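You operate a simulated robot arm through the tools that you are given. There is no shell and no other tool. Be economical: measure what you need, move in short steps, check, and stop when the job is done.

You are at the controls of a simulated two-armed robot. One attempt, no reset.

Task
Soap the orange scrub brush, scrub the grime off the drip tray and wipe off the foam.
Fine: one pump of tool soap from the green pump bottle; wipe with the yellow cloth; put brush and cloth back.

The check looks at the end state, three seconds after you hand in, the way a careful person would. Anything else that was tipped, shoved, dropped, spilled or broken makes it a failure. Flat cloth is picked up by pressing the open fingertips on it (5 to 10 N) and closing them slowly along it; thin cloth reads only 2 to 8 mm in the jaws.

Robot
Two 7-joint arms with two-finger grippers on one trunk, on a base that drives. Base frame: it is fixed to the floor where the robot stands at the start and does not move with it; the origin is under the middle of the robot, x ahead of it, y to its left, z up; the surface under the hand at the start is at about z = 0.803. Lengths are in m, angles in rad, forces in N, time in s.
The left shoulder is at the start at [0.023, 0.213, 1.181], the right one opposite. With the tool pointing down near the work surface each hand reaches from about 0.1 to 0.76 m from the robot's upright axis, wherever it stands, measured 20 degrees to its own side. Places, roughly: green pump head [0.7, 0, 1]; grime on the tray [0.5, -0.3, 0.8]; orange scrub brush (10x6x6 cm) [0.7, 0.1, 0.8]. Payload 2.2 kg a hand.
The tool frame of a hand sits at the grasp point between the pads (the TCP): z along the fingers, y along the line on which they close. The tips reach 0.019 m beyond it. Largest opening 0.116 m; the body of the gripper starts 0.07 m behind the TCP.
Orientation is told as [roll, pitch, yaw] about the base's x, y, z axes, in that order, counted from this pose: with the fingers straight down and closing along the base's y, the tool's x points along the base's -x, its y along +y and its z along -z.

Tools
- The arms move only by the tool step_arm. It takes "left_series", "right_series" or both (then of equal length, played together; a hand with none holds still); each is a list of rows, each a list of 2 entries, a list of its own where there are three numbers: the shift along the tool's x, y, z in m, then the turn, a rotation vector about the tool's x, y, z in rad. In form: [[[dx, dy, dz], [wx, wy, wz]], ...]. A call has 1 to 20 rows; each row shifts and turns the commanded pose from where the row before left it, along the tool's axes as they then stand. "left_claw" and "right_claw" are, for a hand that has rows, the opening, from 0 (shut) to 1 (fully open), set as the call begins (left out, the last holds). Rows are played at 5 a second. More than 0.05 m and 0.15 rad between two rows, or a gripper value outside its range, and nothing of the call is played. A pose out of reach is approached as far as the arm can. The call stops where the force on the tool passes 70 N (or 10 N more than at its start, if that is more) or the arm is blocked; 0.2 s more then pass. The fingers move at their own pace and stop on an object; they squeeze with about 41 N. The grip force told is the motor's: it shows also when the fingers shut on nothing. Time passes only in rows, and 0.2 s behind the last, so rows that do not move let the fingers close. The reply holds the time, the measured pose of the TCP, the force on the tool along the base axes, the opening and the grip force, in the units named above and with some noise, with the torque about the TCP (base axes, N m) and any sound that the robot's microphone picked up, and new pictures: "views" is both (left out), scene, wrist or none (wrist: the cameras of the hands that moved).
- Cameras (640 x 400 px; columns grow to the right, rows downward): "scene" is now at [0.1347, -0.0262, 1.3566]; the picture's right is [-0.35, -0.94, -0.00], its down [-0.44, 0.17, -0.88] and it looks along [0.82, -0.31, -0.47] (base axes); focal length 257 px, centre (320, 200). "left" rides on the left gripper at [0.069, 0.015, -0.097] in its tool frame; the picture's right is [-0.21, 0.98, 0.00], its down [-0.76, -0.17, -0.63] and it looks along [-0.62, -0.14, 0.77] (tool axes); focal length 251 px, centre (320, 200). "right" rides on the right gripper at [0.069, -0.015, -0.097] in its tool frame; the picture's right is [0.21, 0.98, 0.00], its down [-0.76, 0.17, -0.63] and it looks along [-0.62, 0.14, 0.77] (tool axes); focal length 251 px, centre (320, 200). There is no depth. A picture from a camera that has moved, and an enlarged one, comes with that camera's place and axes in the base frame and with its lens. The place of the scene camera against the robot may be out by one fixed shift of up to 0.018 m in any direction.
- lift_body(by): slides the trunk up (or, below 0, down) by that many m; the arms and the scene camera ride with it, the base frame stays. It gives what a move gives, with no picture.
- steer(legs): drives the robot by 1 to 6 legs, each [ahead, left, turn to the left] in m, m and rad, along the robot's own axes; the way and the turn of a leg run together, so that a leg with both is an arc; at most 1.5 m and 3.142 rad a leg. The arms and the cameras ride along, it lands a little off, and it stops where it bumps. It gives what a move gives, and a new picture of the scene camera.
- turn_head(pan, tilt): turns the head with the scene camera to pan (to the left, within 1.396 rad either way) and tilt (down, from -0.506 to 1.204), counted from straight ahead of the robot. It gives what a move gives, and a new picture of the scene camera.
- inspect(camera, box): a new picture of the part [left, top, right, bottom] of that camera's present view, enlarged. The clock stands still meanwhile.
- hand_in(): hands the job in; it is judged then, once.

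Go step by step. Nothing tells you exact positions but the pictures and the camera data: compare them with the known pose of the tool, close in by small moves and look again before you grip or let go. The budget is 120 turns and 260 pictures, counting those below and the enlarged ones. Unless the task says otherwise, let go and move clear before handing in, and close with one line.

The tools are called after ">>>" by a JSON object that holds its "name" and its "arguments". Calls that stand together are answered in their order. step_arm: Moves the arms, as the interface text tells. Its arguments: {"type":"object","properties":{"left_series":{"type":"array","items":{"type":"array"}},"left_claw":{"type":"number"},"right_series":{"type":"array","items":{"type":"array"}},"right_claw":{"type":"number"},"views":{"type":"string","enum":["both","scene","wrist","none"]}},"required":[]} The other tools are called the same way: lift_body (by) slides the trunk up or down; steer (legs) drives the base; turn_head (pan, tilt) turns the head that bears the scene camera; inspect (camera, box) takes an enlarged picture of a part of a camera's view; hand_in () hands the job in.

At the start:

```text
time_s: 0.0
left_tool_pos: [0.4003, 0.0289, 1.1529]
left_ee_rot: [0.002, 0.003, 0.002]
left_force: [-0.2, 1.0, -1.0]
left_wrist_torque: [0.02, 0.01, -0.04]
left_opening: 0.116
left_grip_force: 0.1
right_tool_pos: [0.3505, -0.3192, 1.2373]
right_ee_rot: [0.001, 0.002, 0.001]
right_force: [0.1, 0.0, -0.3]
right_wrist_torque: [0.01, -0.05, 0.01]
right_opening: 0.116
right_grip_force: 0.0
trunk travel left (down, up): [-0.325, 0.165]
robot x, y, heading: [-0.0002, -0.0014, 0.002]
head pan, tilt: [-0.361, 0.489]
```

scene: 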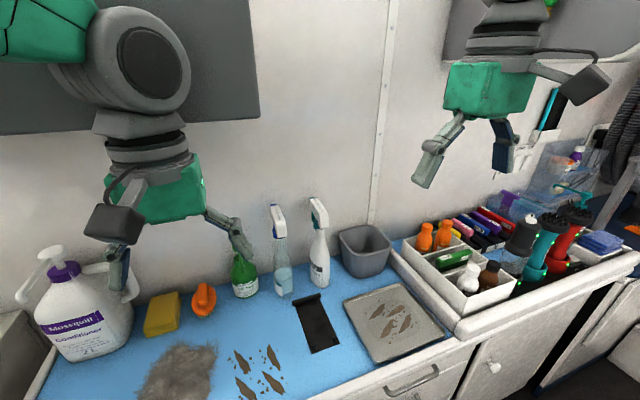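
right: 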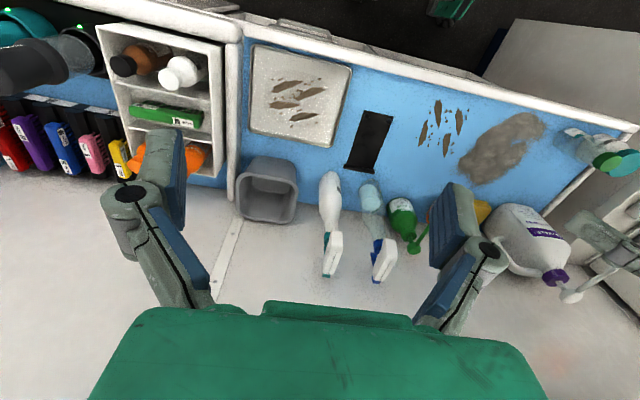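
left: 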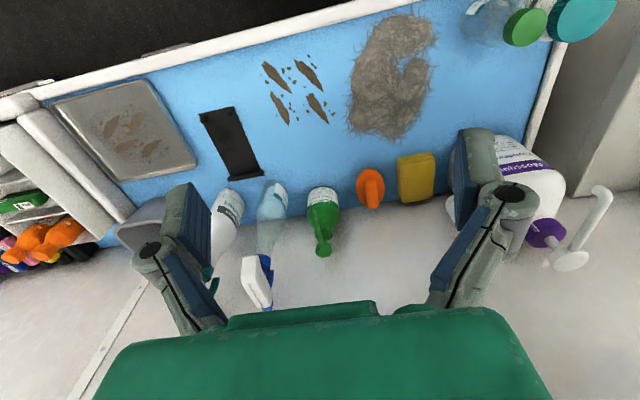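

I see a counter with the green pump bottle, orange brush, yellow cloth, and drip tray on the right. I'll enlarge the views to place things precisely.

>>> {"name": "inspect", "arguments": {"camera": "scene", "box": [120, 180, 360, 330]}}

>>> {"name": "inspect", "arguments": {"camera": "left", "box": [180, 120, 480, 307]}}

>>> {"name": "inspect", "arguments": {"camera": "scene", "box": [280, 220, 520, 370]}}

```text
2.67 times, centred on (240, 255) of scene
camera zoom: at [0.1347, -0.0262, 1.3566], right [-0.35, -0.94, 0.0], down [-0.44, 0.17, -0.88], along [0.82, -0.31, -0.47], focal length 684 px, centre (533, 53)
```

zoom: 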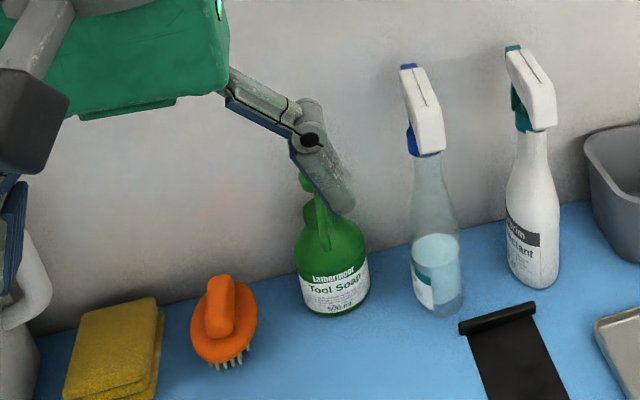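

```text
2.13 times, centred on (330, 214) of left
camera zoom: at [0.3313, 0.0442, 1.2496], right [0.21, 0.98, 0.0], down [0.76, -0.17, 0.63], along [0.62, -0.14, -0.78], focal length 536 px, centre (299, 171)
```

zoom: 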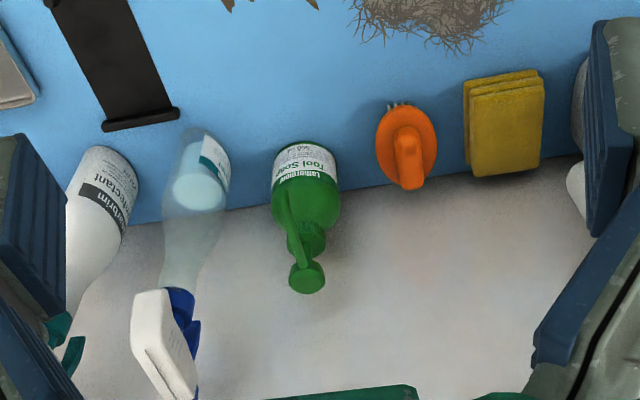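

```text
2.67 times, centred on (400, 295) of scene
camera zoom: at [0.1347, -0.0262, 1.3566], right [-0.35, -0.94, 0.0], down [-0.44, 0.17, -0.88], along [0.82, -0.31, -0.47], focal length 684 px, centre (107, -53)
```

zoom: 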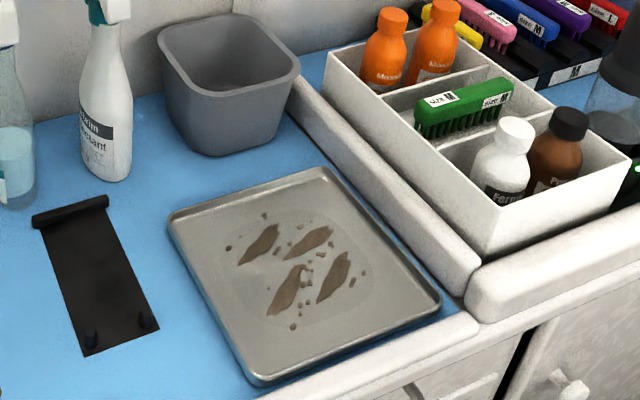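

The brush handle appears to be at about (0.635, 0.075, 0.86) with its long axis along x. The pump head is near (0.69, -0.02, 0.945), with its spout towards the robot. I'll move the left hand closer for a better look.

>>> {"name": "step_arm", "arguments": {"left_series": [[[-0.025, 0.0115, 0.043], [0, 0, 0]], [[-0.025, 0.0115, 0.043], [0, 0, 0]], [[-0.025, 0.0115, 0.043], [0, 0, 0]], [[-0.025, 0.0115, 0.043], [0, 0, 0]], [[0, 0, 0], [0, 0, 0]]], "left_claw": 1, "views": "both"}}

>>> {"name": "inspect", "arguments": {"camera": "left", "box": [150, 60, 470, 260]}}

>>> {"name": "inspect", "arguments": {"camera": "scene", "box": [180, 210, 300, 310]}}

```text
refused: row 1 steps farther than a row can; nothing moved
```

```text
2.00 times, centred on (310, 160) of left
camera zoom: at [0.3313, 0.0442, 1.2496], right [0.21, 0.98, 0.0], down [0.76, -0.17, 0.63], along [0.62, -0.14, -0.78], focal length 503 px, centre (340, 280)
```

zoom: 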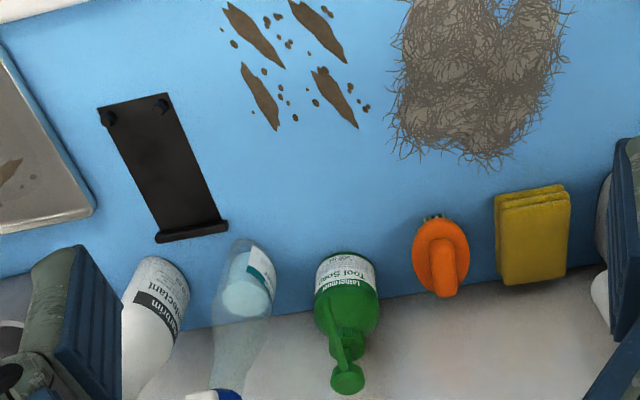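

```text
4.00 times, centred on (240, 260) of scene
camera zoom: at [0.1347, -0.0262, 1.3566], right [-0.35, -0.94, 0.0], down [-0.44, 0.17, -0.88], along [0.82, -0.31, -0.47], focal length 1026 px, centre (640, -40)
```

zoom: 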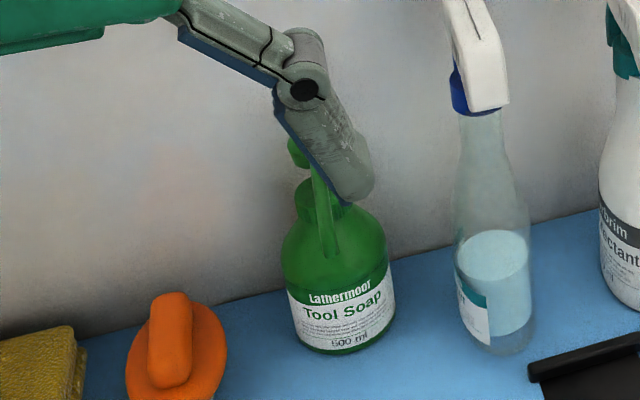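

The step was just too long, so I'll repeat it in smaller rows.

>>> {"name": "step_arm", "arguments": {"left_series": [[[-0.02, 0.009, 0.0345], [0, 0, 0]], [[-0.02, 0.009, 0.0345], [0, 0, 0]], [[-0.02, 0.009, 0.0345], [0, 0, 0]], [[-0.02, 0.009, 0.0345], [0, 0, 0]], [[-0.02, 0.009, 0.0345], [0, 0, 0]], [[0, 0, 0], [0, 0, 0]]], "left_claw": 1, "views": "both"}}

>>> {"name": "inspect", "arguments": {"camera": "left", "box": [150, 60, 470, 260]}}

```text
time_s: 1.4
left_tool_pos: [0.491, 0.0781, 0.9796]
left_ee_rot: [-0.001, -0.003, 0.001]
left_force: [0.5, -0.2, 0.4]
left_wrist_torque: [-0.02, -0.02, 0.01]
left_opening: 0.1159
left_grip_force: 0.1
right_tool_pos: [0.3408, -0.3161, 1.2403]
right_ee_rot: [-0.002, -0.008, 0.0]
right_force: [-0.7, -0.5, -0.2]
right_wrist_torque: [-0.02, 0.0, 0.01]
right_opening: 0.116
right_grip_force: 0.1
trunk travel left (down, up): [-0.325, 0.165]
robot x, y, heading: [-0.0017, -0.0019, -0.0]
head pan, tilt: [-0.361, 0.489]
camera scene: at [0.1223, -0.0239, 1.3574], right [-0.35, -0.94, 0.0], down [-0.43, 0.17, -0.89], along [0.83, -0.31, -0.46], focal length 257 px, centre (320, 200)
camera left: at [0.4211, 0.0918, 1.0769], right [0.21, 0.98, 0.0], down [0.75, -0.17, 0.64], along [0.62, -0.14, -0.77], focal length 251 px, centre (320, 200)
```

scene: 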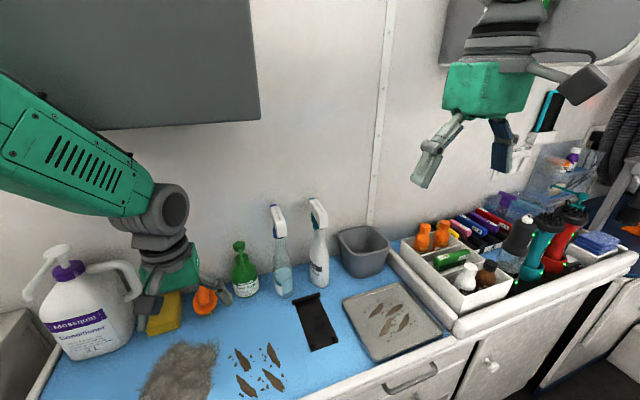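
left: 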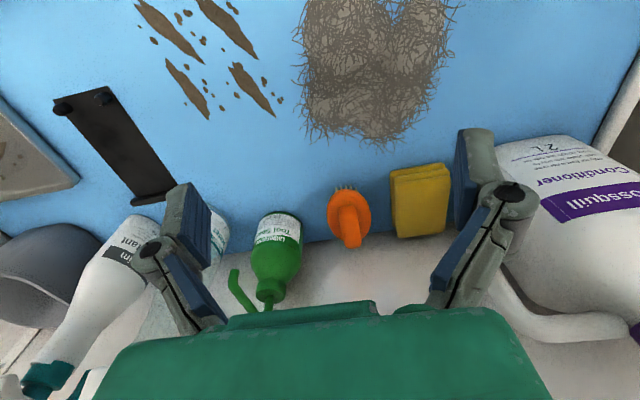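

```text
2.00 times, centred on (310, 160) of left
camera zoom: at [0.4211, 0.0918, 1.0769], right [0.21, 0.98, 0.0], down [0.75, -0.17, 0.64], along [0.62, -0.14, -0.77], focal length 503 px, centre (340, 280)
```

zoom: 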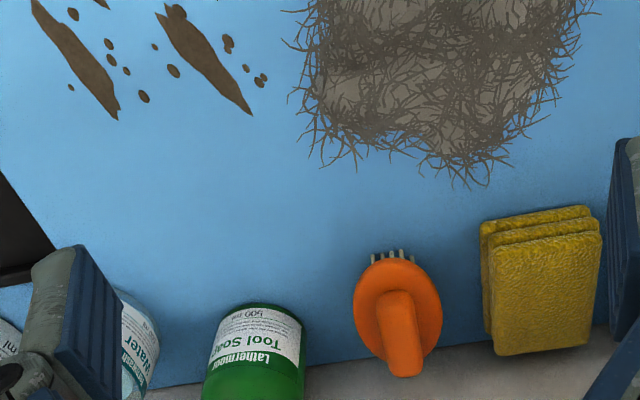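

The pump bottle is now unobstructed in the scene view, so I'll enlarge it there.

>>> {"name": "inspect", "arguments": {"camera": "scene", "box": [180, 230, 276, 310]}}

>>> {"name": "inspect", "arguments": {"camera": "left", "box": [200, 180, 360, 320]}}

```text
5.00 times, centred on (228, 270) of scene
camera zoom: at [0.1223, -0.0239, 1.3574], right [-0.35, -0.94, 0.0], down [-0.43, 0.17, -0.89], along [0.83, -0.31, -0.46], focal length 1283 px, centre (780, -150)
```

zoom: 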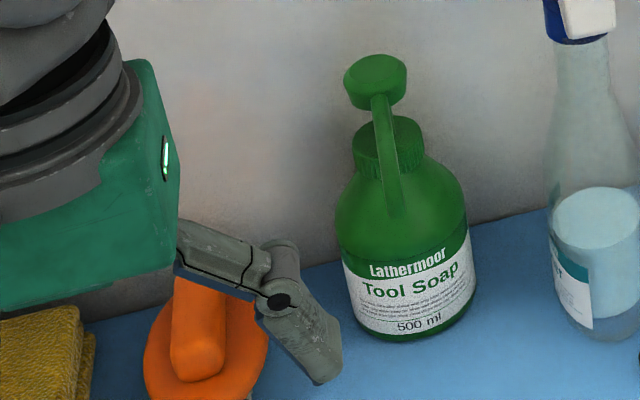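

```text
2.86 times, centred on (280, 250) of left
camera zoom: at [0.4211, 0.0918, 1.0769], right [0.21, 0.98, 0.0], down [0.75, -0.17, 0.64], along [0.62, -0.14, -0.77], focal length 718 px, centre (434, 57)
```

zoom: 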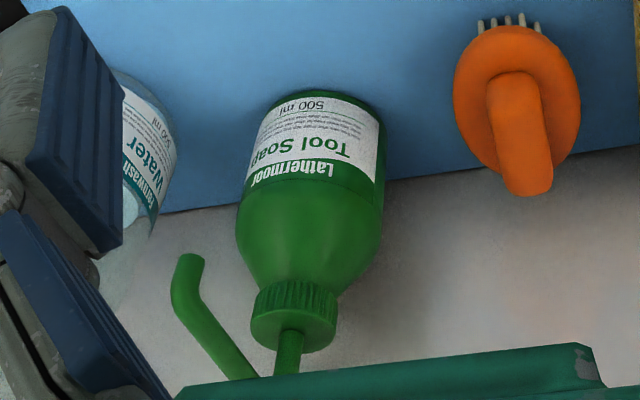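

From several views, the spout tip is at about (0.594, -0.027, 0.945) and the pump head at (0.685, -0.028, 0.955). The handle centre is at about (0.65, 0.078, 0.86). I'll move the left hand above the brush with its jaws partly closed.

>>> {"name": "step_arm", "arguments": {"left_series": [[[-0.037, 0, 0.01], [0, 0, 0]], [[-0.037, 0, 0.01], [0, 0, 0]], [[-0.037, 0, 0.01], [0, 0, 0]], [[-0.036, 0, 0.01], [0, 0, 0]], [[0, 0, 0.02], [0, 0, 0]], [[0, 0, 0], [0, 0, 0]]], "left_claw": 0.55, "views": "both"}}

>>> {"name": "inspect", "arguments": {"camera": "left", "box": [160, 100, 480, 300]}}

>>> {"name": "inspect", "arguments": {"camera": "scene", "box": [120, 210, 280, 310]}}

```text
time_s: 2.8
left_tool_pos: [0.6441, 0.0667, 0.9132]
left_ee_rot: [0.008, 0.007, -0.008]
left_force: [0.1, 1.3, 4.9]
left_wrist_torque: [-0.16, 0.05, 0.02]
left_opening: 0.0639
left_grip_force: 0.0
right_tool_pos: [0.3492, -0.3266, 1.2338]
right_ee_rot: [0.007, 0.0, -0.004]
right_force: [-0.8, -0.6, 0.4]
right_wrist_torque: [0.06, -0.03, -0.01]
right_opening: 0.1161
right_grip_force: 0.0
trunk travel left (down, up): [-0.325, 0.165]
robot x, y, heading: [0.0041, -0.0053, -0.006]
head pan, tilt: [-0.361, 0.489]
camera scene: at [0.1409, -0.0442, 1.3542], right [-0.36, -0.93, -0.01], down [-0.44, 0.18, -0.88], along [0.82, -0.31, -0.48], focal length 257 px, centre (320, 200)
camera left: at [0.5758, 0.081, 1.0108], right [0.22, 0.98, 0.0], down [0.76, -0.18, 0.62], along [0.61, -0.13, -0.78], focal length 251 px, centre (320, 200)
```

scene: 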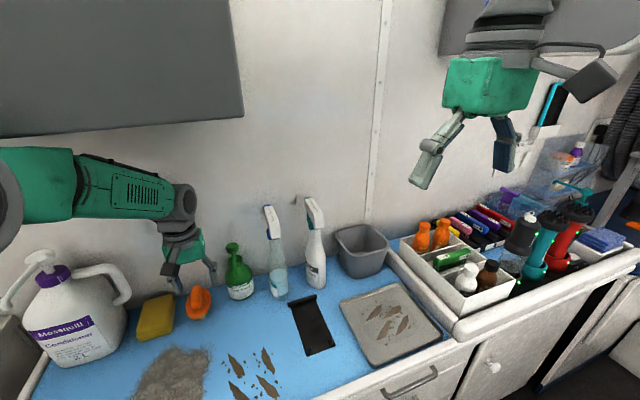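
left: 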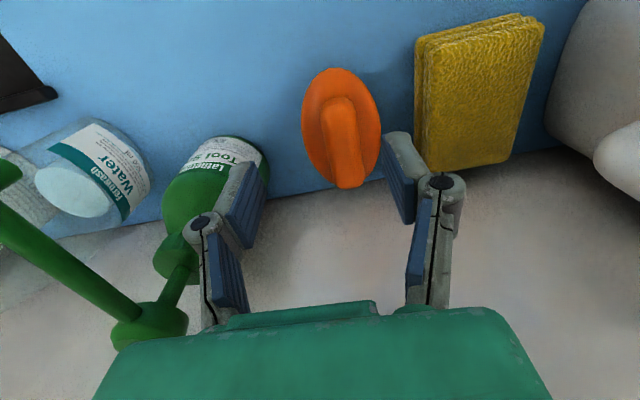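

```text
2.00 times, centred on (320, 200) of left
camera zoom: at [0.5758, 0.081, 1.0108], right [0.22, 0.98, 0.0], down [0.76, -0.18, 0.62], along [0.61, -0.13, -0.78], focal length 503 px, centre (320, 200)
```

zoom: 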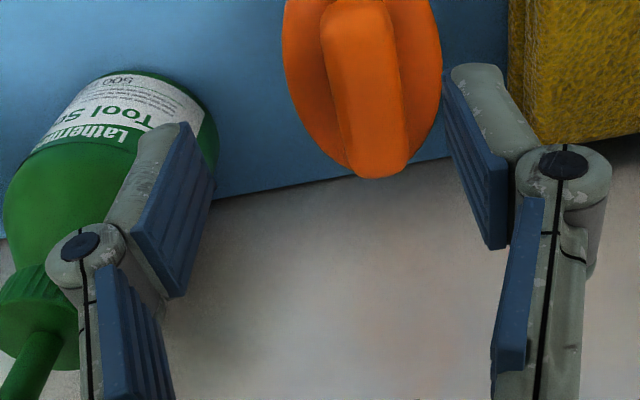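

```text
4.00 times, centred on (200, 260) of scene
camera zoom: at [0.1409, -0.0442, 1.3542], right [-0.36, -0.93, -0.01], down [-0.44, 0.18, -0.88], along [0.82, -0.31, -0.48], focal length 1026 px, centre (800, -40)
```

zoom: 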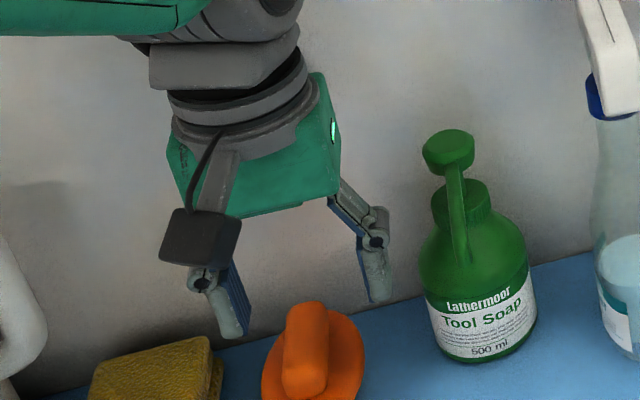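

The hand is above the brush, about 13 mm too far right. I'll correct that and come down with narrower jaws.

>>> {"name": "step_arm", "arguments": {"left_series": [[[-0.008, 0.013, 0], [0, 0, 0]], [[0, 0, 0.015], [0, 0, 0]], [[0, 0, 0.015], [0, 0, 0]], [[0, 0, 0], [0, 0, 0]]], "left_claw": 0.45, "views": "both"}}

>>> {"name": "inspect", "arguments": {"camera": "left", "box": [240, 100, 440, 225]}}

```text
time_s: 3.8
left_tool_pos: [0.652, 0.0837, 0.8916]
left_ee_rot: [0.003, -0.004, -0.002]
left_force: [-0.7, 0.5, 0.3]
left_wrist_torque: [0.01, 0.0, 0.03]
left_opening: 0.0523
left_grip_force: 0.1
right_tool_pos: [0.347, -0.3237, 1.2381]
right_ee_rot: [0.004, -0.001, -0.001]
right_force: [-0.3, -0.1, 0.2]
right_wrist_torque: [0.01, -0.01, 0.0]
right_opening: 0.1162
right_grip_force: 0.1
trunk travel left (down, up): [-0.325, 0.165]
robot x, y, heading: [-0.0001, -0.0006, 0.001]
head pan, tilt: [-0.361, 0.489]
camera scene: at [0.1345, -0.0383, 1.3563], right [-0.35, -0.94, -0.01], down [-0.44, 0.18, -0.88], along [0.82, -0.31, -0.47], focal length 257 px, centre (320, 200)
camera left: at [0.5834, 0.098, 0.9895], right [0.22, 0.98, 0.0], down [0.75, -0.17, 0.63], along [0.62, -0.13, -0.77], focal length 251 px, centre (320, 200)
```

scene: 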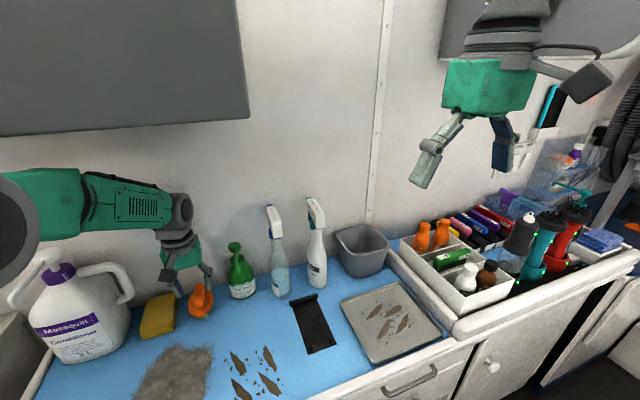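
left: 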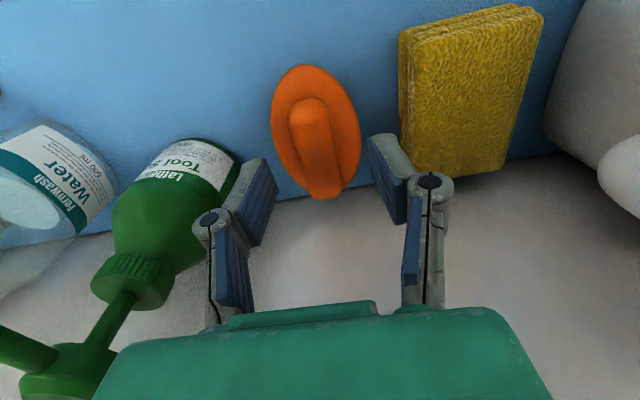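

```text
3.20 times, centred on (340, 162) of left
camera zoom: at [0.5834, 0.098, 0.9895], right [0.22, 0.98, 0.0], down [0.75, -0.17, 0.63], along [0.62, -0.13, -0.77], focal length 805 px, centre (256, 320)
```

zoom: 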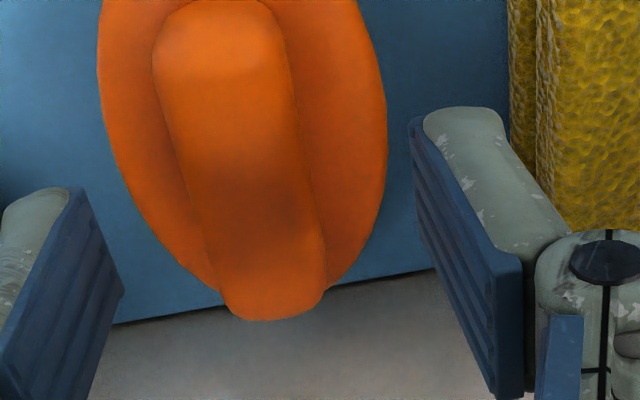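

The handle sits between the pads at about y = 0.082. I'll descend to about 0.862 and close the jaws.

>>> {"name": "step_arm", "arguments": {"left_series": [[[-0.003, -0.002, 0.015], [0, 0, 0]], [[0, 0, 0.015], [0, 0, 0]], [[0, 0, 0], [0, 0, 0]]], "views": "wrist"}}

>>> {"name": "inspect", "arguments": {"camera": "left", "box": [240, 100, 440, 225]}}

>>> {"name": "inspect", "arguments": {"camera": "scene", "box": [120, 220, 280, 320]}}

```text
time_s: 4.6
left_tool_pos: [0.6565, 0.0814, 0.8575]
left_ee_rot: [0.005, 0.003, -0.001]
left_force: [-0.6, -1.4, -0.5]
left_wrist_torque: [0.09, 0.02, -0.01]
left_opening: 0.0658
left_grip_force: 0.7
right_tool_pos: [0.3505, -0.3239, 1.2366]
right_ee_rot: [0.005, 0.001, -0.002]
right_force: [0.8, 0.5, -0.7]
right_wrist_torque: [0.0, 0.01, 0.0]
right_opening: 0.1157
right_grip_force: 0.1
trunk travel left (down, up): [-0.325, 0.165]
robot x, y, heading: [-0.0019, 0.0012, -0.001]
head pan, tilt: [-0.361, 0.489]
camera left: at [0.5874, 0.0957, 0.9551], right [0.22, 0.98, 0.0], down [0.76, -0.17, 0.63], along [0.61, -0.13, -0.78], focal length 251 px, centre (320, 200)
```

left: 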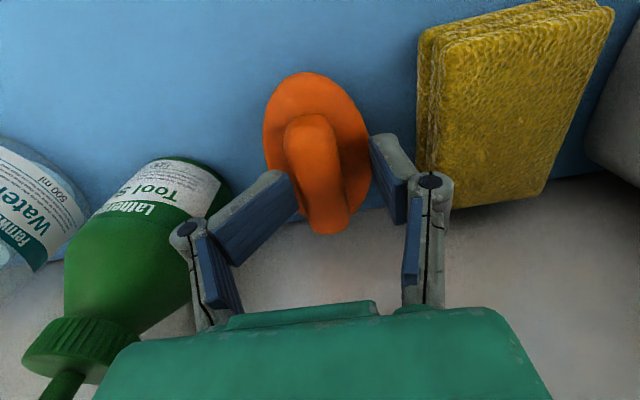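

```text
3.20 times, centred on (340, 162) of left
camera zoom: at [0.5874, 0.0957, 0.9551], right [0.22, 0.98, 0.0], down [0.76, -0.17, 0.63], along [0.61, -0.13, -0.78], focal length 805 px, centre (256, 320)
```

zoom: 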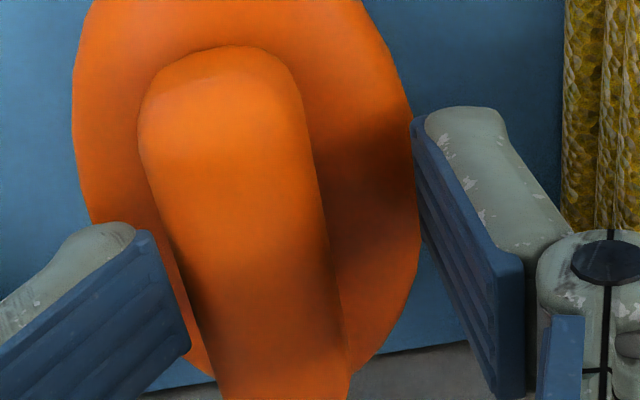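

```text
4.00 times, centred on (200, 270) of scene
camera zoom: at [0.1375, -0.0381, 1.3558], right [-0.35, -0.94, -0.01], down [-0.44, 0.18, -0.88], along [0.82, -0.31, -0.48], focal length 1026 px, centre (800, -80)
```

zoom: 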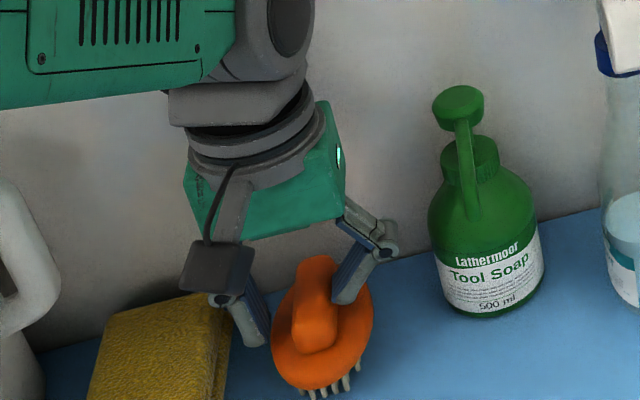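

The -y fingertip has touched the brush flange. I'll raise the hand about 1 cm and then close on the handle.

>>> {"name": "step_arm", "arguments": {"left_series": [[[0, 0, -0.01], [0, 0, 0]], [[0, 0, 0], [0, 0, 0]]], "left_claw": 0.45, "views": "none"}}

>>> {"name": "inspect", "arguments": {"camera": "left", "box": [200, 60, 440, 210]}}

>>> {"name": "inspect", "arguments": {"camera": "scene", "box": [140, 240, 260, 315]}}

```text
time_s: 5.2
left_tool_pos: [0.6559, 0.0861, 0.8701]
left_ee_rot: [0.003, -0.001, 0.0]
left_force: [0.1, -0.5, -0.3]
left_wrist_torque: [0.0, 0.03, 0.03]
left_opening: 0.0554
left_grip_force: 0.3
right_tool_pos: [0.3486, -0.3205, 1.2379]
right_ee_rot: [0.001, 0.001, -0.001]
right_force: [-0.1, -1.2, 0.0]
right_wrist_torque: [0.01, -0.01, 0.0]
right_opening: 0.1158
right_grip_force: 0.1
trunk travel left (down, up): [-0.325, 0.165]
robot x, y, heading: [0.0028, -0.0023, 0.002]
head pan, tilt: [-0.361, 0.489]
```

```text
2.67 times, centred on (320, 135) of left
camera zoom: at [0.587, 0.0998, 0.9671], right [0.21, 0.98, 0.0], down [0.76, -0.17, 0.63], along [0.62, -0.13, -0.78], focal length 670 px, centre (320, 373)
```

zoom: 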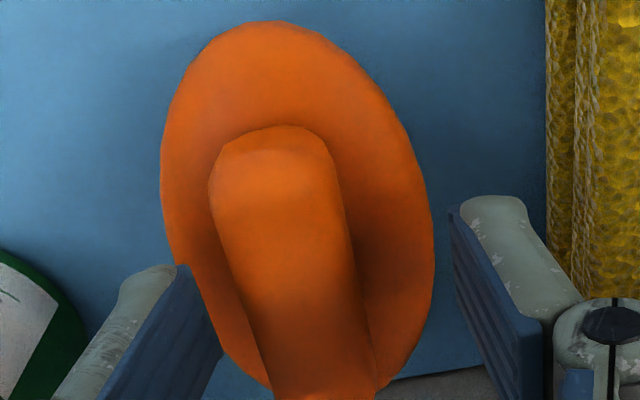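

```text
5.33 times, centred on (200, 278) of scene
camera zoom: at [0.1367, -0.027, 1.3564], right [-0.35, -0.94, 0.0], down [-0.44, 0.17, -0.88], along [0.82, -0.31, -0.47], focal length 1368 px, centre (960, -213)
```

zoom: 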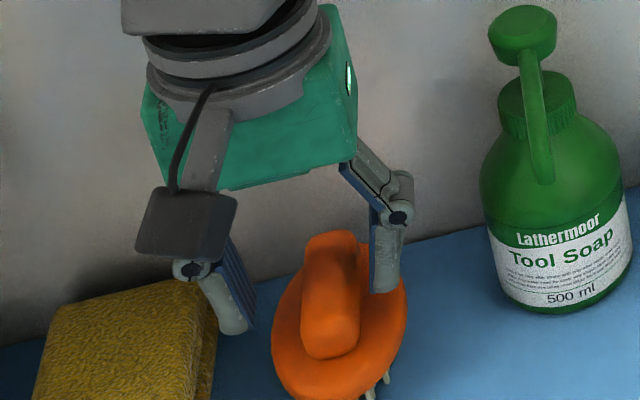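

The brush is still between the pads and aligned with them. I'll shift 8 mm back and close slowly.

>>> {"name": "step_arm", "arguments": {"left_series": [[[0.008, -0.001, 0.0], [0, 0, 0]], [[0, 0, 0], [0, 0, 0]], [[0, 0, 0], [0, 0, 0]], [[0, 0, 0], [0, 0, 0]]], "left_claw": 0, "views": "wrist"}}

>>> {"name": "inspect", "arguments": {"camera": "scene", "box": [140, 240, 260, 315]}}

```text
time_s: 6.2
left_tool_pos: [0.6486, 0.0823, 0.8702]
left_ee_rot: [0.005, 0.001, -0.001]
left_force: [-0.7, -0.7, 0.0]
left_wrist_torque: [-0.01, 0.03, -0.03]
left_opening: 0.0245
left_grip_force: 40.9
right_tool_pos: [0.3502, -0.3247, 1.2362]
right_ee_rot: [0.006, -0.001, 0.0]
right_force: [-0.2, -0.4, 0.3]
right_wrist_torque: [0.08, -0.06, 0.0]
right_opening: 0.1161
right_grip_force: 0.1
trunk travel left (down, up): [-0.325, 0.165]
robot x, y, heading: [-0.0021, -0.0022, 0.002]
head pan, tilt: [-0.361, 0.489]
camera left: at [0.5794, 0.0952, 0.9678], right [0.22, 0.98, 0.0], down [0.76, -0.17, 0.63], along [0.62, -0.13, -0.77], focal length 251 px, centre (320, 200)
```

left: 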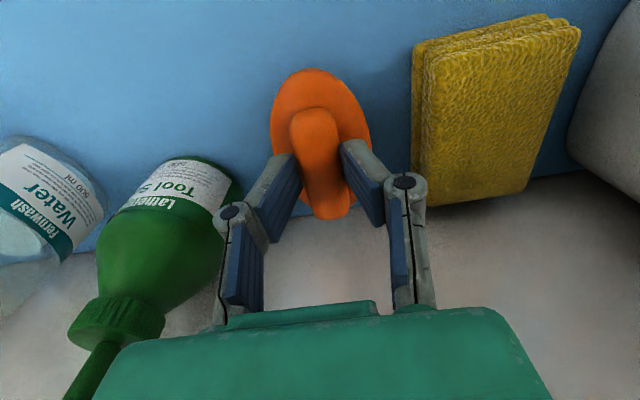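

```text
5.33 times, centred on (200, 278) of scene
camera zoom: at [0.1365, -0.0321, 1.3563], right [-0.35, -0.94, 0.0], down [-0.44, 0.17, -0.88], along [0.82, -0.31, -0.47], focal length 1368 px, centre (960, -213)
```

zoom: 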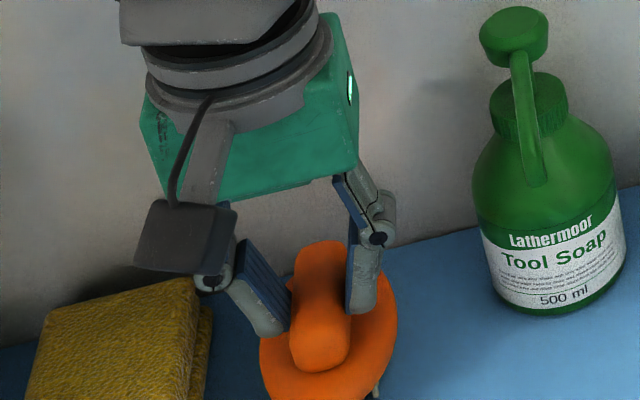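

The handle is gripped at 24.5 mm. I'll lift it and draw back to look at the brush in the hand.

>>> {"name": "step_arm", "arguments": {"left_series": [[[0, 0, -0.03], [0, 0, 0]], [[0, 0, -0.04], [0, 0, 0]], [[0, 0, -0.04], [0, 0, 0]], [[0.03, 0, -0.03], [0, 0, 0]], [[0.04, 0, 0], [0, 0, 0]], [[0.04, 0, 0], [0, 0, 0]], [[0.04, 0, 0], [0, 0, 0]], [[0, 0, 0], [0, 0, 0]]], "views": "both"}}

>>> {"name": "inspect", "arguments": {"camera": "scene", "box": [100, 160, 340, 310]}}

```text
time_s: 7.3
left_tool_pos: [0.5401, 0.0947, 0.8854]
left_ee_rot: [-0.003, 0.235, -0.001]
left_force: [-0.4, -0.3, -0.5]
left_wrist_torque: [0.0, -0.05, 0.02]
left_opening: 0.0242
left_grip_force: 41.1
right_tool_pos: [0.3469, -0.3086, 1.2376]
right_ee_rot: [-0.008, 0.013, 0.003]
right_force: [-0.6, -0.2, -0.7]
right_wrist_torque: [0.03, -0.01, 0.03]
right_opening: 0.116
right_grip_force: 0.0
trunk travel left (down, up): [-0.325, 0.165]
robot x, y, heading: [0.0026, 0.0005, 0.001]
head pan, tilt: [-0.361, 0.489]
stopped in row 5 (left hand): the arm was blocked; the commanded pose is now the measured one
camera scene: at [0.1465, -0.0128, 1.3555], right [-0.35, -0.94, 0.01], down [-0.45, 0.16, -0.88], along [0.82, -0.31, -0.48], focal length 257 px, centre (320, 200)
camera left: at [0.4949, 0.108, 0.9963], right [0.21, 0.98, -0.05], down [0.88, -0.16, 0.44], along [0.42, -0.14, -0.9], focal length 251 px, centre (320, 200)
```

scene: 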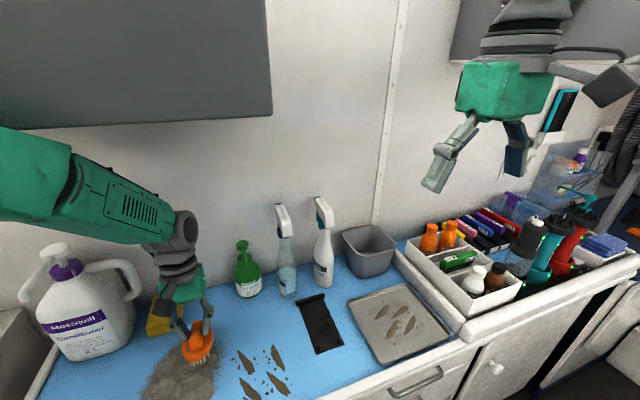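
left: 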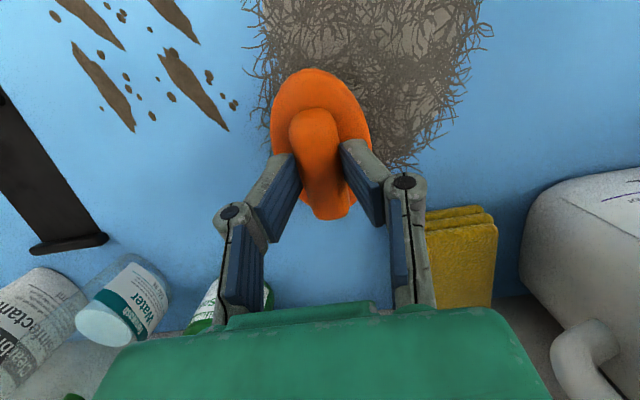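

```text
2.67 times, centred on (220, 235) of scene
camera zoom: at [0.1465, -0.0128, 1.3555], right [-0.35, -0.94, 0.01], down [-0.45, 0.16, -0.88], along [0.82, -0.31, -0.48], focal length 684 px, centre (587, 107)
```

zoom: 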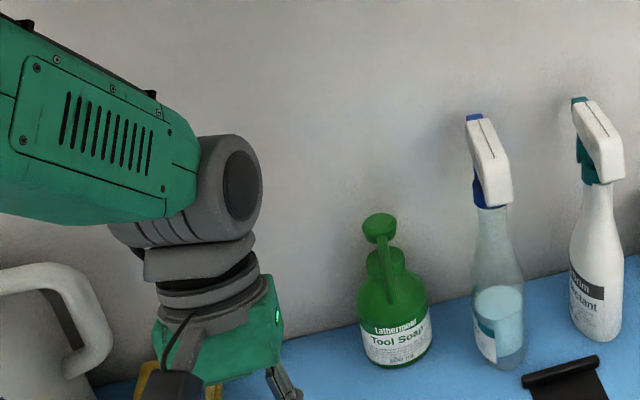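

The brush came up but the arm reported a block, with the hand pitched 0.235. I'll straighten it and raise it gently in small rows.

>>> {"name": "step_arm", "arguments": {"left_series": [[[0.0, 0, -0.02], [0, -0.08, 0]], [[0, 0, -0.02], [0, -0.08, 0]], [[0, 0, -0.02], [0, -0.07, 0]], [[0, 0, 0], [0, 0, 0]]], "views": "both"}}

```text
time_s: 8.5
left_tool_pos: [0.5251, 0.0908, 0.9424]
left_ee_rot: [0.013, 0.023, 0.002]
left_force: [-0.1, -0.9, -1.0]
left_wrist_torque: [0.03, 0.01, -0.02]
left_opening: 0.0244
left_grip_force: 41.2
right_tool_pos: [0.3324, -0.3173, 1.2419]
right_ee_rot: [0.003, 0.003, 0.004]
right_force: [0.7, 0.2, 0.0]
right_wrist_torque: [-0.04, 0.02, -0.02]
right_opening: 0.1162
right_grip_force: 0.0
trunk travel left (down, up): [-0.325, 0.165]
robot x, y, heading: [-0.0052, 0.0027, 0.007]
head pan, tilt: [-0.361, 0.489]
stopped in row 4 (left hand): the arm was blocked; the commanded pose is now the measured one
camera scene: at [0.1257, -0.0081, 1.3593], right [-0.35, -0.94, 0.01], down [-0.44, 0.15, -0.89], along [0.83, -0.31, -0.46], focal length 257 px, centre (320, 200)
camera left: at [0.4585, 0.1035, 1.0421], right [0.21, 0.98, 0.01], down [0.77, -0.17, 0.61], along [0.6, -0.12, -0.79], focal length 251 px, centre (320, 200)
```

scene: 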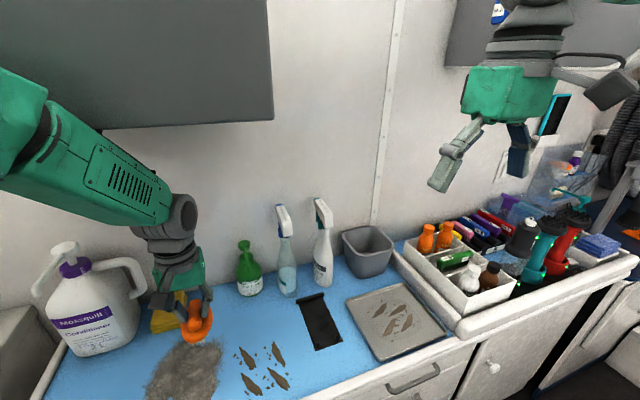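
left: 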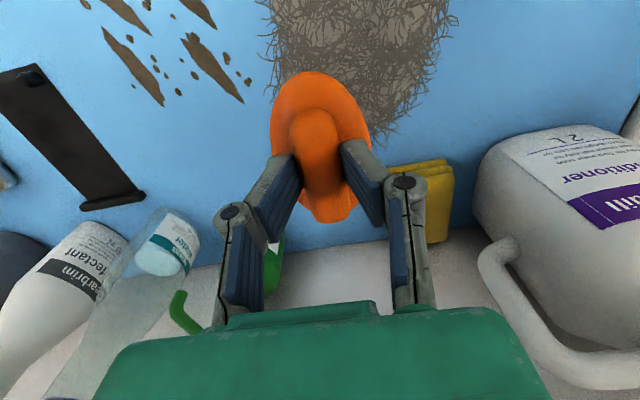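

The move went as asked but the arm still reports a block, so the elbow may be touching something. I'll turn the head to look at the left arm.

>>> {"name": "turn_head", "arguments": {"pan": 0.6, "tilt": 0.2}}

```text
time_s: 9.8
left_tool_pos: [0.5276, 0.0872, 0.9438]
left_ee_rot: [0.01, 0.015, -0.003]
left_force: [0.7, -0.5, -1.1]
left_wrist_torque: [-0.02, 0.03, 0.01]
left_opening: 0.0244
left_grip_force: 40.9
right_tool_pos: [0.3312, -0.3182, 1.2412]
right_ee_rot: [0.001, -0.004, 0.002]
right_force: [0.8, 0.3, -0.7]
right_wrist_torque: [-0.01, 0.0, 0.0]
right_opening: 0.1162
right_grip_force: 0.0
trunk travel left (down, up): [-0.325, 0.165]
robot x, y, heading: [0.0005, 0.001, -0.001]
head pan, tilt: [0.6, 0.201]
camera scene: at [0.1158, 0.0743, 1.3833], right [0.57, -0.82, 0.01], down [-0.16, -0.12, -0.98], along [0.81, 0.55, -0.2], focal length 257 px, centre (320, 200)
```

scene: 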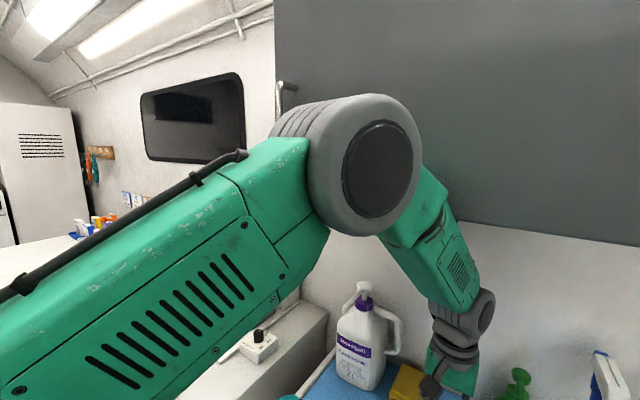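

The left elbow is very close to the front of the overhead cabinet, which is the likely block. I'll back the base up 7 cm.

>>> {"name": "steer", "arguments": {"legs": [[-0.07, 0, 0]]}}

>>> {"name": "step_arm", "arguments": {"left_series": [[[0, 0, -0.02], [0, 0, 0]], [[0, 0, -0.02], [0, 0, 0]], [[0, 0, 0], [0, 0, 0]]], "views": "scene"}}

```text
time_s: 10.8
left_tool_pos: [0.4629, 0.0901, 0.9416]
left_ee_rot: [0.009, 0.019, -0.002]
left_force: [-0.3, 1.0, -1.2]
left_wrist_torque: [-0.06, 0.01, 0.04]
left_opening: 0.0243
left_grip_force: 41.2
right_tool_pos: [0.2673, -0.3149, 1.2367]
right_ee_rot: [-0.002, 0.013, 0.0]
right_force: [0.6, 0.3, 0.1]
right_wrist_torque: [-0.06, -0.02, -0.01]
right_opening: 0.1161
right_grip_force: 0.1
trunk travel left (down, up): [-0.325, 0.165]
robot x, y, heading: [-0.0732, 0.0038, -0.002]
head pan, tilt: [0.6, 0.201]
camera scene: at [0.057, 0.0715, 1.3826], right [0.57, -0.82, 0.0], down [-0.17, -0.12, -0.98], along [0.81, 0.55, -0.21], focal length 257 px, centre (320, 200)
```

scene: 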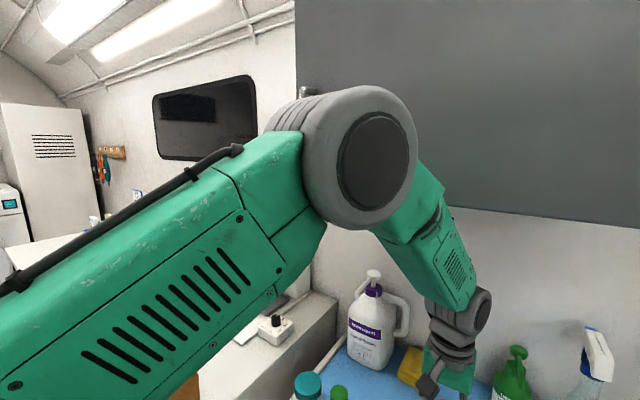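

```text
time_s: 11.6
left_tool_pos: [0.4578, 0.0925, 0.9835]
left_ee_rot: [0.009, 0.015, -0.002]
left_force: [0.2, -0.4, -1.1]
left_wrist_torque: [-0.01, 0.05, 0.01]
left_opening: 0.0244
left_grip_force: 41.2
right_tool_pos: [0.2622, -0.3139, 1.2359]
right_ee_rot: [0.001, 0.016, 0.001]
right_force: [-0.4, -0.2, -0.4]
right_wrist_torque: [-0.01, 0.01, 0.0]
right_opening: 0.1161
right_grip_force: 0.1
trunk travel left (down, up): [-0.325, 0.165]
robot x, y, heading: [-0.0733, 0.0004, -0.0]
head pan, tilt: [0.6, 0.201]
camera scene: at [0.054, 0.0732, 1.383], right [0.57, -0.82, 0.0], down [-0.17, -0.12, -0.98], along [0.81, 0.55, -0.21], focal length 257 px, centre (320, 200)
```

scene: 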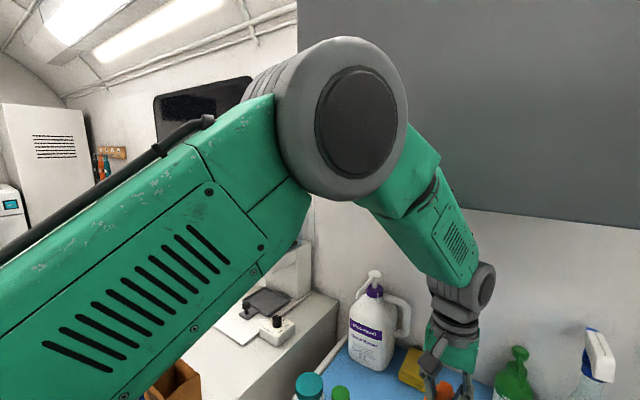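

No block this time. Next I'll turn the hand so the bristles face sideways, first yawing, then tipping about tool x, clear of everything.

>>> {"name": "step_arm", "arguments": {"left_series": [[[0, 0, 0], [0, 0, -0.145]], [[0, 0, 0], [0, 0, -0.145]], [[0, 0, 0], [0, 0, -0.145]], [[0, 0, 0], [0, 0, -0.145]], [[0, 0, 0], [0, 0, -0.145]], [[0, 0, 0], [0, 0, -0.145]], [[0, 0, 0], [0.145, 0, 0]], [[0, 0, 0], [0.145, 0, 0]], [[0, 0, 0], [0.145, 0, 0]], [[0, 0, 0], [0.145, 0, 0]], [[0, 0, 0], [0.145, 0, 0]], [[0, 0, 0], [0, 0, 0]]], "views": "both"}}

>>> {"name": "turn_head", "arguments": {"pan": 0.1, "tilt": 0.55}}

```text
time_s: 14.2
left_tool_pos: [0.4588, 0.087, 0.9836]
left_ee_rot: [-0.706, -0.002, 0.867]
left_force: [0.6, 0.1, -1.0]
left_wrist_torque: [0.0, 0.05, -0.04]
left_opening: 0.0243
left_grip_force: 40.8
right_tool_pos: [0.2633, -0.3185, 1.2351]
right_ee_rot: [0.004, 0.015, 0.001]
right_force: [-0.2, 0.6, 0.0]
right_wrist_torque: [-0.01, 0.01, 0.02]
right_opening: 0.1161
right_grip_force: 0.1
trunk travel left (down, up): [-0.325, 0.165]
robot x, y, heading: [-0.0721, 0.0002, 0.006]
head pan, tilt: [0.6, 0.201]
camera scene: at [0.0545, 0.0684, 1.3832], right [0.57, -0.82, 0.0], down [-0.17, -0.12, -0.98], along [0.81, 0.55, -0.2], focal length 257 px, centre (320, 200)
camera left: at [0.3581, 0.0825, 1.048], right [-0.43, 0.64, -0.63], down [0.27, 0.76, 0.59], along [0.86, 0.08, -0.5], focal length 251 px, centre (320, 200)
```

scene: 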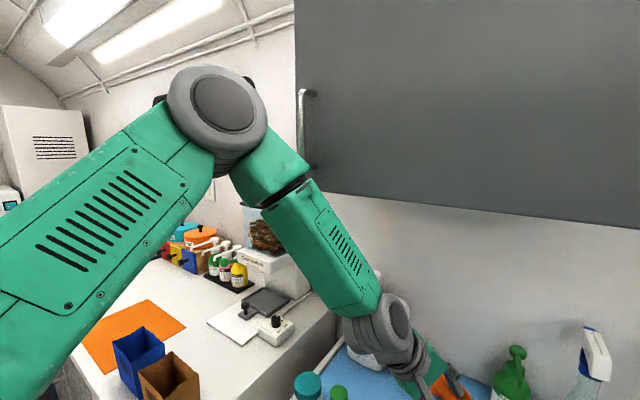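
left: 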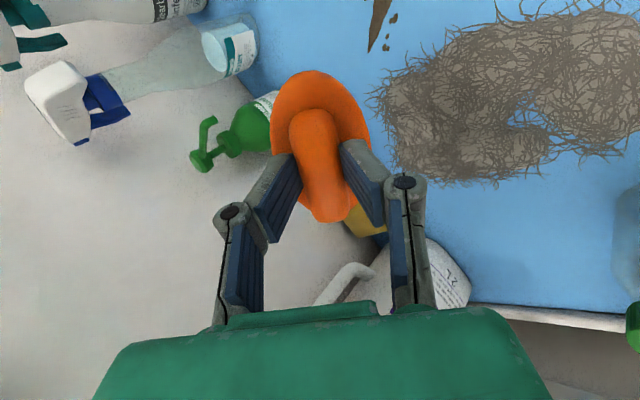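

```text
time_s: 15.1
left_tool_pos: [0.4597, 0.0855, 0.9832]
left_ee_rot: [-0.703, -0.002, 0.867]
left_force: [-0.3, -0.5, -1.3]
left_wrist_torque: [0.01, 0.02, 0.0]
left_opening: 0.0244
left_grip_force: 41.0
right_tool_pos: [0.2632, -0.3204, 1.2345]
right_ee_rot: [0.004, 0.017, 0.002]
right_force: [0.4, 0.5, 0.0]
right_wrist_torque: [-0.03, 0.01, 0.0]
right_opening: 0.1157
right_grip_force: 0.2
trunk travel left (down, up): [-0.325, 0.165]
robot x, y, heading: [-0.0688, -0.0038, 0.004]
head pan, tilt: [0.099, 0.55]
camera scene: at [0.067, 0.0216, 1.3511], right [0.1, -0.99, 0.0], down [-0.52, -0.05, -0.85], along [0.85, 0.09, -0.53], focal length 257 px, centre (320, 200)
```

scene: 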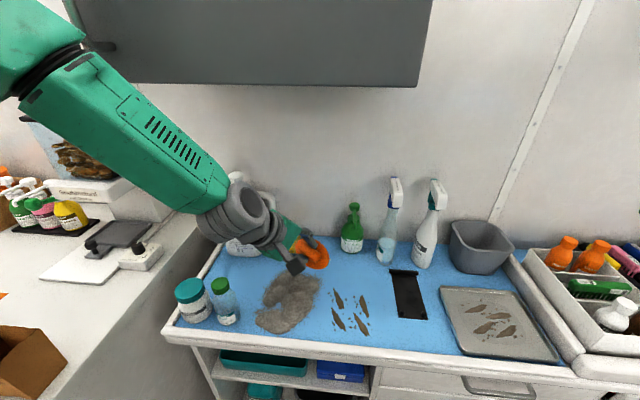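

The rotation works and the scene view is clear. I'll tip further so the bristles face sideways and a little up.

>>> {"name": "step_arm", "arguments": {"left_series": [[[0, 0, 0], [0.145, 0, 0]], [[0, 0, 0], [0.145, 0, 0]], [[0, 0, 0], [0.145, 0, 0]], [[0, 0, 0], [0.145, 0, 0]], [[0, 0, 0], [0.145, 0, 0]], [[0, 0, 0], [0.145, 0, 0]], [[0, 0, 0], [0.145, 0, 0]], [[0, 0, 0], [0, 0, 0]]], "views": "both"}}

>>> {"name": "inspect", "arguments": {"camera": "scene", "box": [180, 160, 420, 310]}}

```text
time_s: 16.9
left_tool_pos: [0.4592, 0.0837, 0.9843]
left_ee_rot: [-1.72, -0.004, 0.868]
left_force: [0.6, -0.1, -1.4]
left_wrist_torque: [0.02, 0.07, -0.03]
left_opening: 0.0244
left_grip_force: 40.8
right_tool_pos: [0.2621, -0.3232, 1.2345]
right_ee_rot: [0.004, 0.017, 0.002]
right_force: [0.0, 0.3, 0.2]
right_wrist_torque: [0.03, 0.03, -0.03]
right_opening: 0.1158
right_grip_force: 0.0
trunk travel left (down, up): [-0.325, 0.165]
robot x, y, heading: [-0.0712, 0.002, 0.006]
head pan, tilt: [0.099, 0.55]
camera scene: at [0.0668, 0.0193, 1.3511], right [0.1, -0.99, 0.0], down [-0.52, -0.05, -0.85], along [0.85, 0.09, -0.53], focal length 257 px, centre (320, 200)
camera left: at [0.3435, 0.0904, 0.9555], right [0.25, 0.07, -0.97], down [-0.01, 1.0, 0.07], along [0.97, -0.01, 0.25], focal length 251 px, centre (320, 200)
```

scene: 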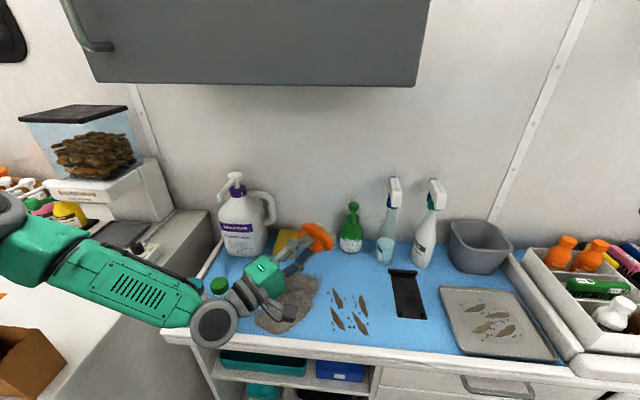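
left: 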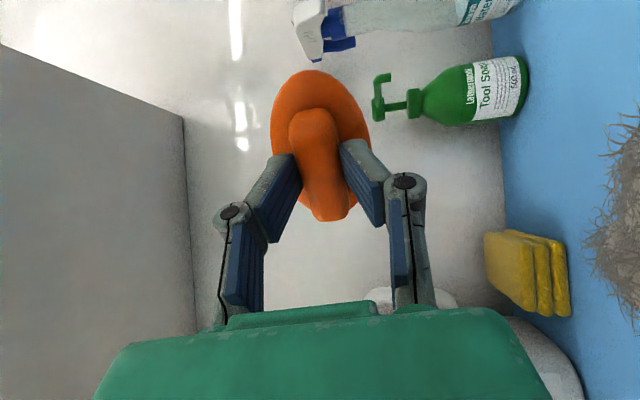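

```text
2.67 times, centred on (300, 235) of scene
camera zoom: at [0.0668, 0.0193, 1.3511], right [0.1, -0.99, 0.0], down [-0.52, -0.05, -0.85], along [0.85, 0.09, -0.53], focal length 684 px, centre (373, 107)
```

zoom: 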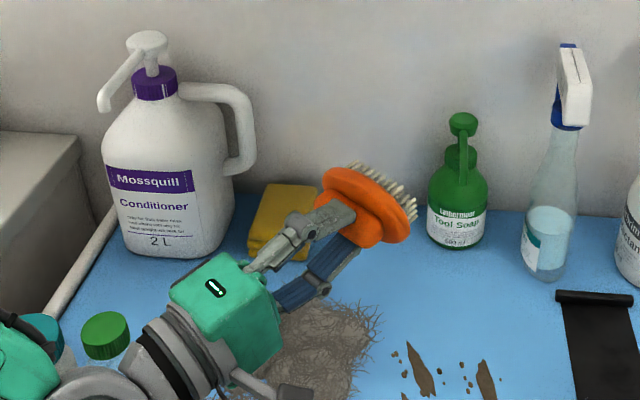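

The brush is now sideways and in clear view. I'll zoom on the pump in the left camera and recheck the spout position.

>>> {"name": "inspect", "arguments": {"camera": "left", "box": [260, 50, 420, 150]}}

>>> {"name": "inspect", "arguments": {"camera": "scene", "box": [280, 190, 400, 265]}}

```text
4.00 times, centred on (340, 100) of left
camera zoom: at [0.3435, 0.0904, 0.9555], right [0.25, 0.07, -0.97], down [-0.01, 1.0, 0.07], along [0.97, -0.01, 0.25], focal length 1006 px, centre (240, 600)
```

zoom: 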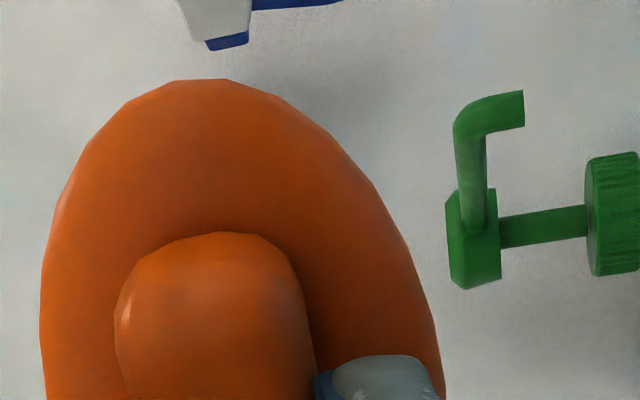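

```text
5.33 times, centred on (340, 228) of scene
camera zoom: at [0.0668, 0.0193, 1.3511], right [0.1, -0.99, 0.0], down [-0.52, -0.05, -0.85], along [0.85, 0.09, -0.53], focal length 1368 px, centre (213, 53)
```

zoom: 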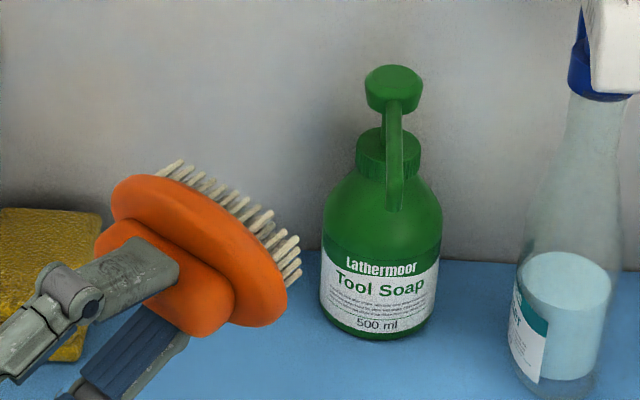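

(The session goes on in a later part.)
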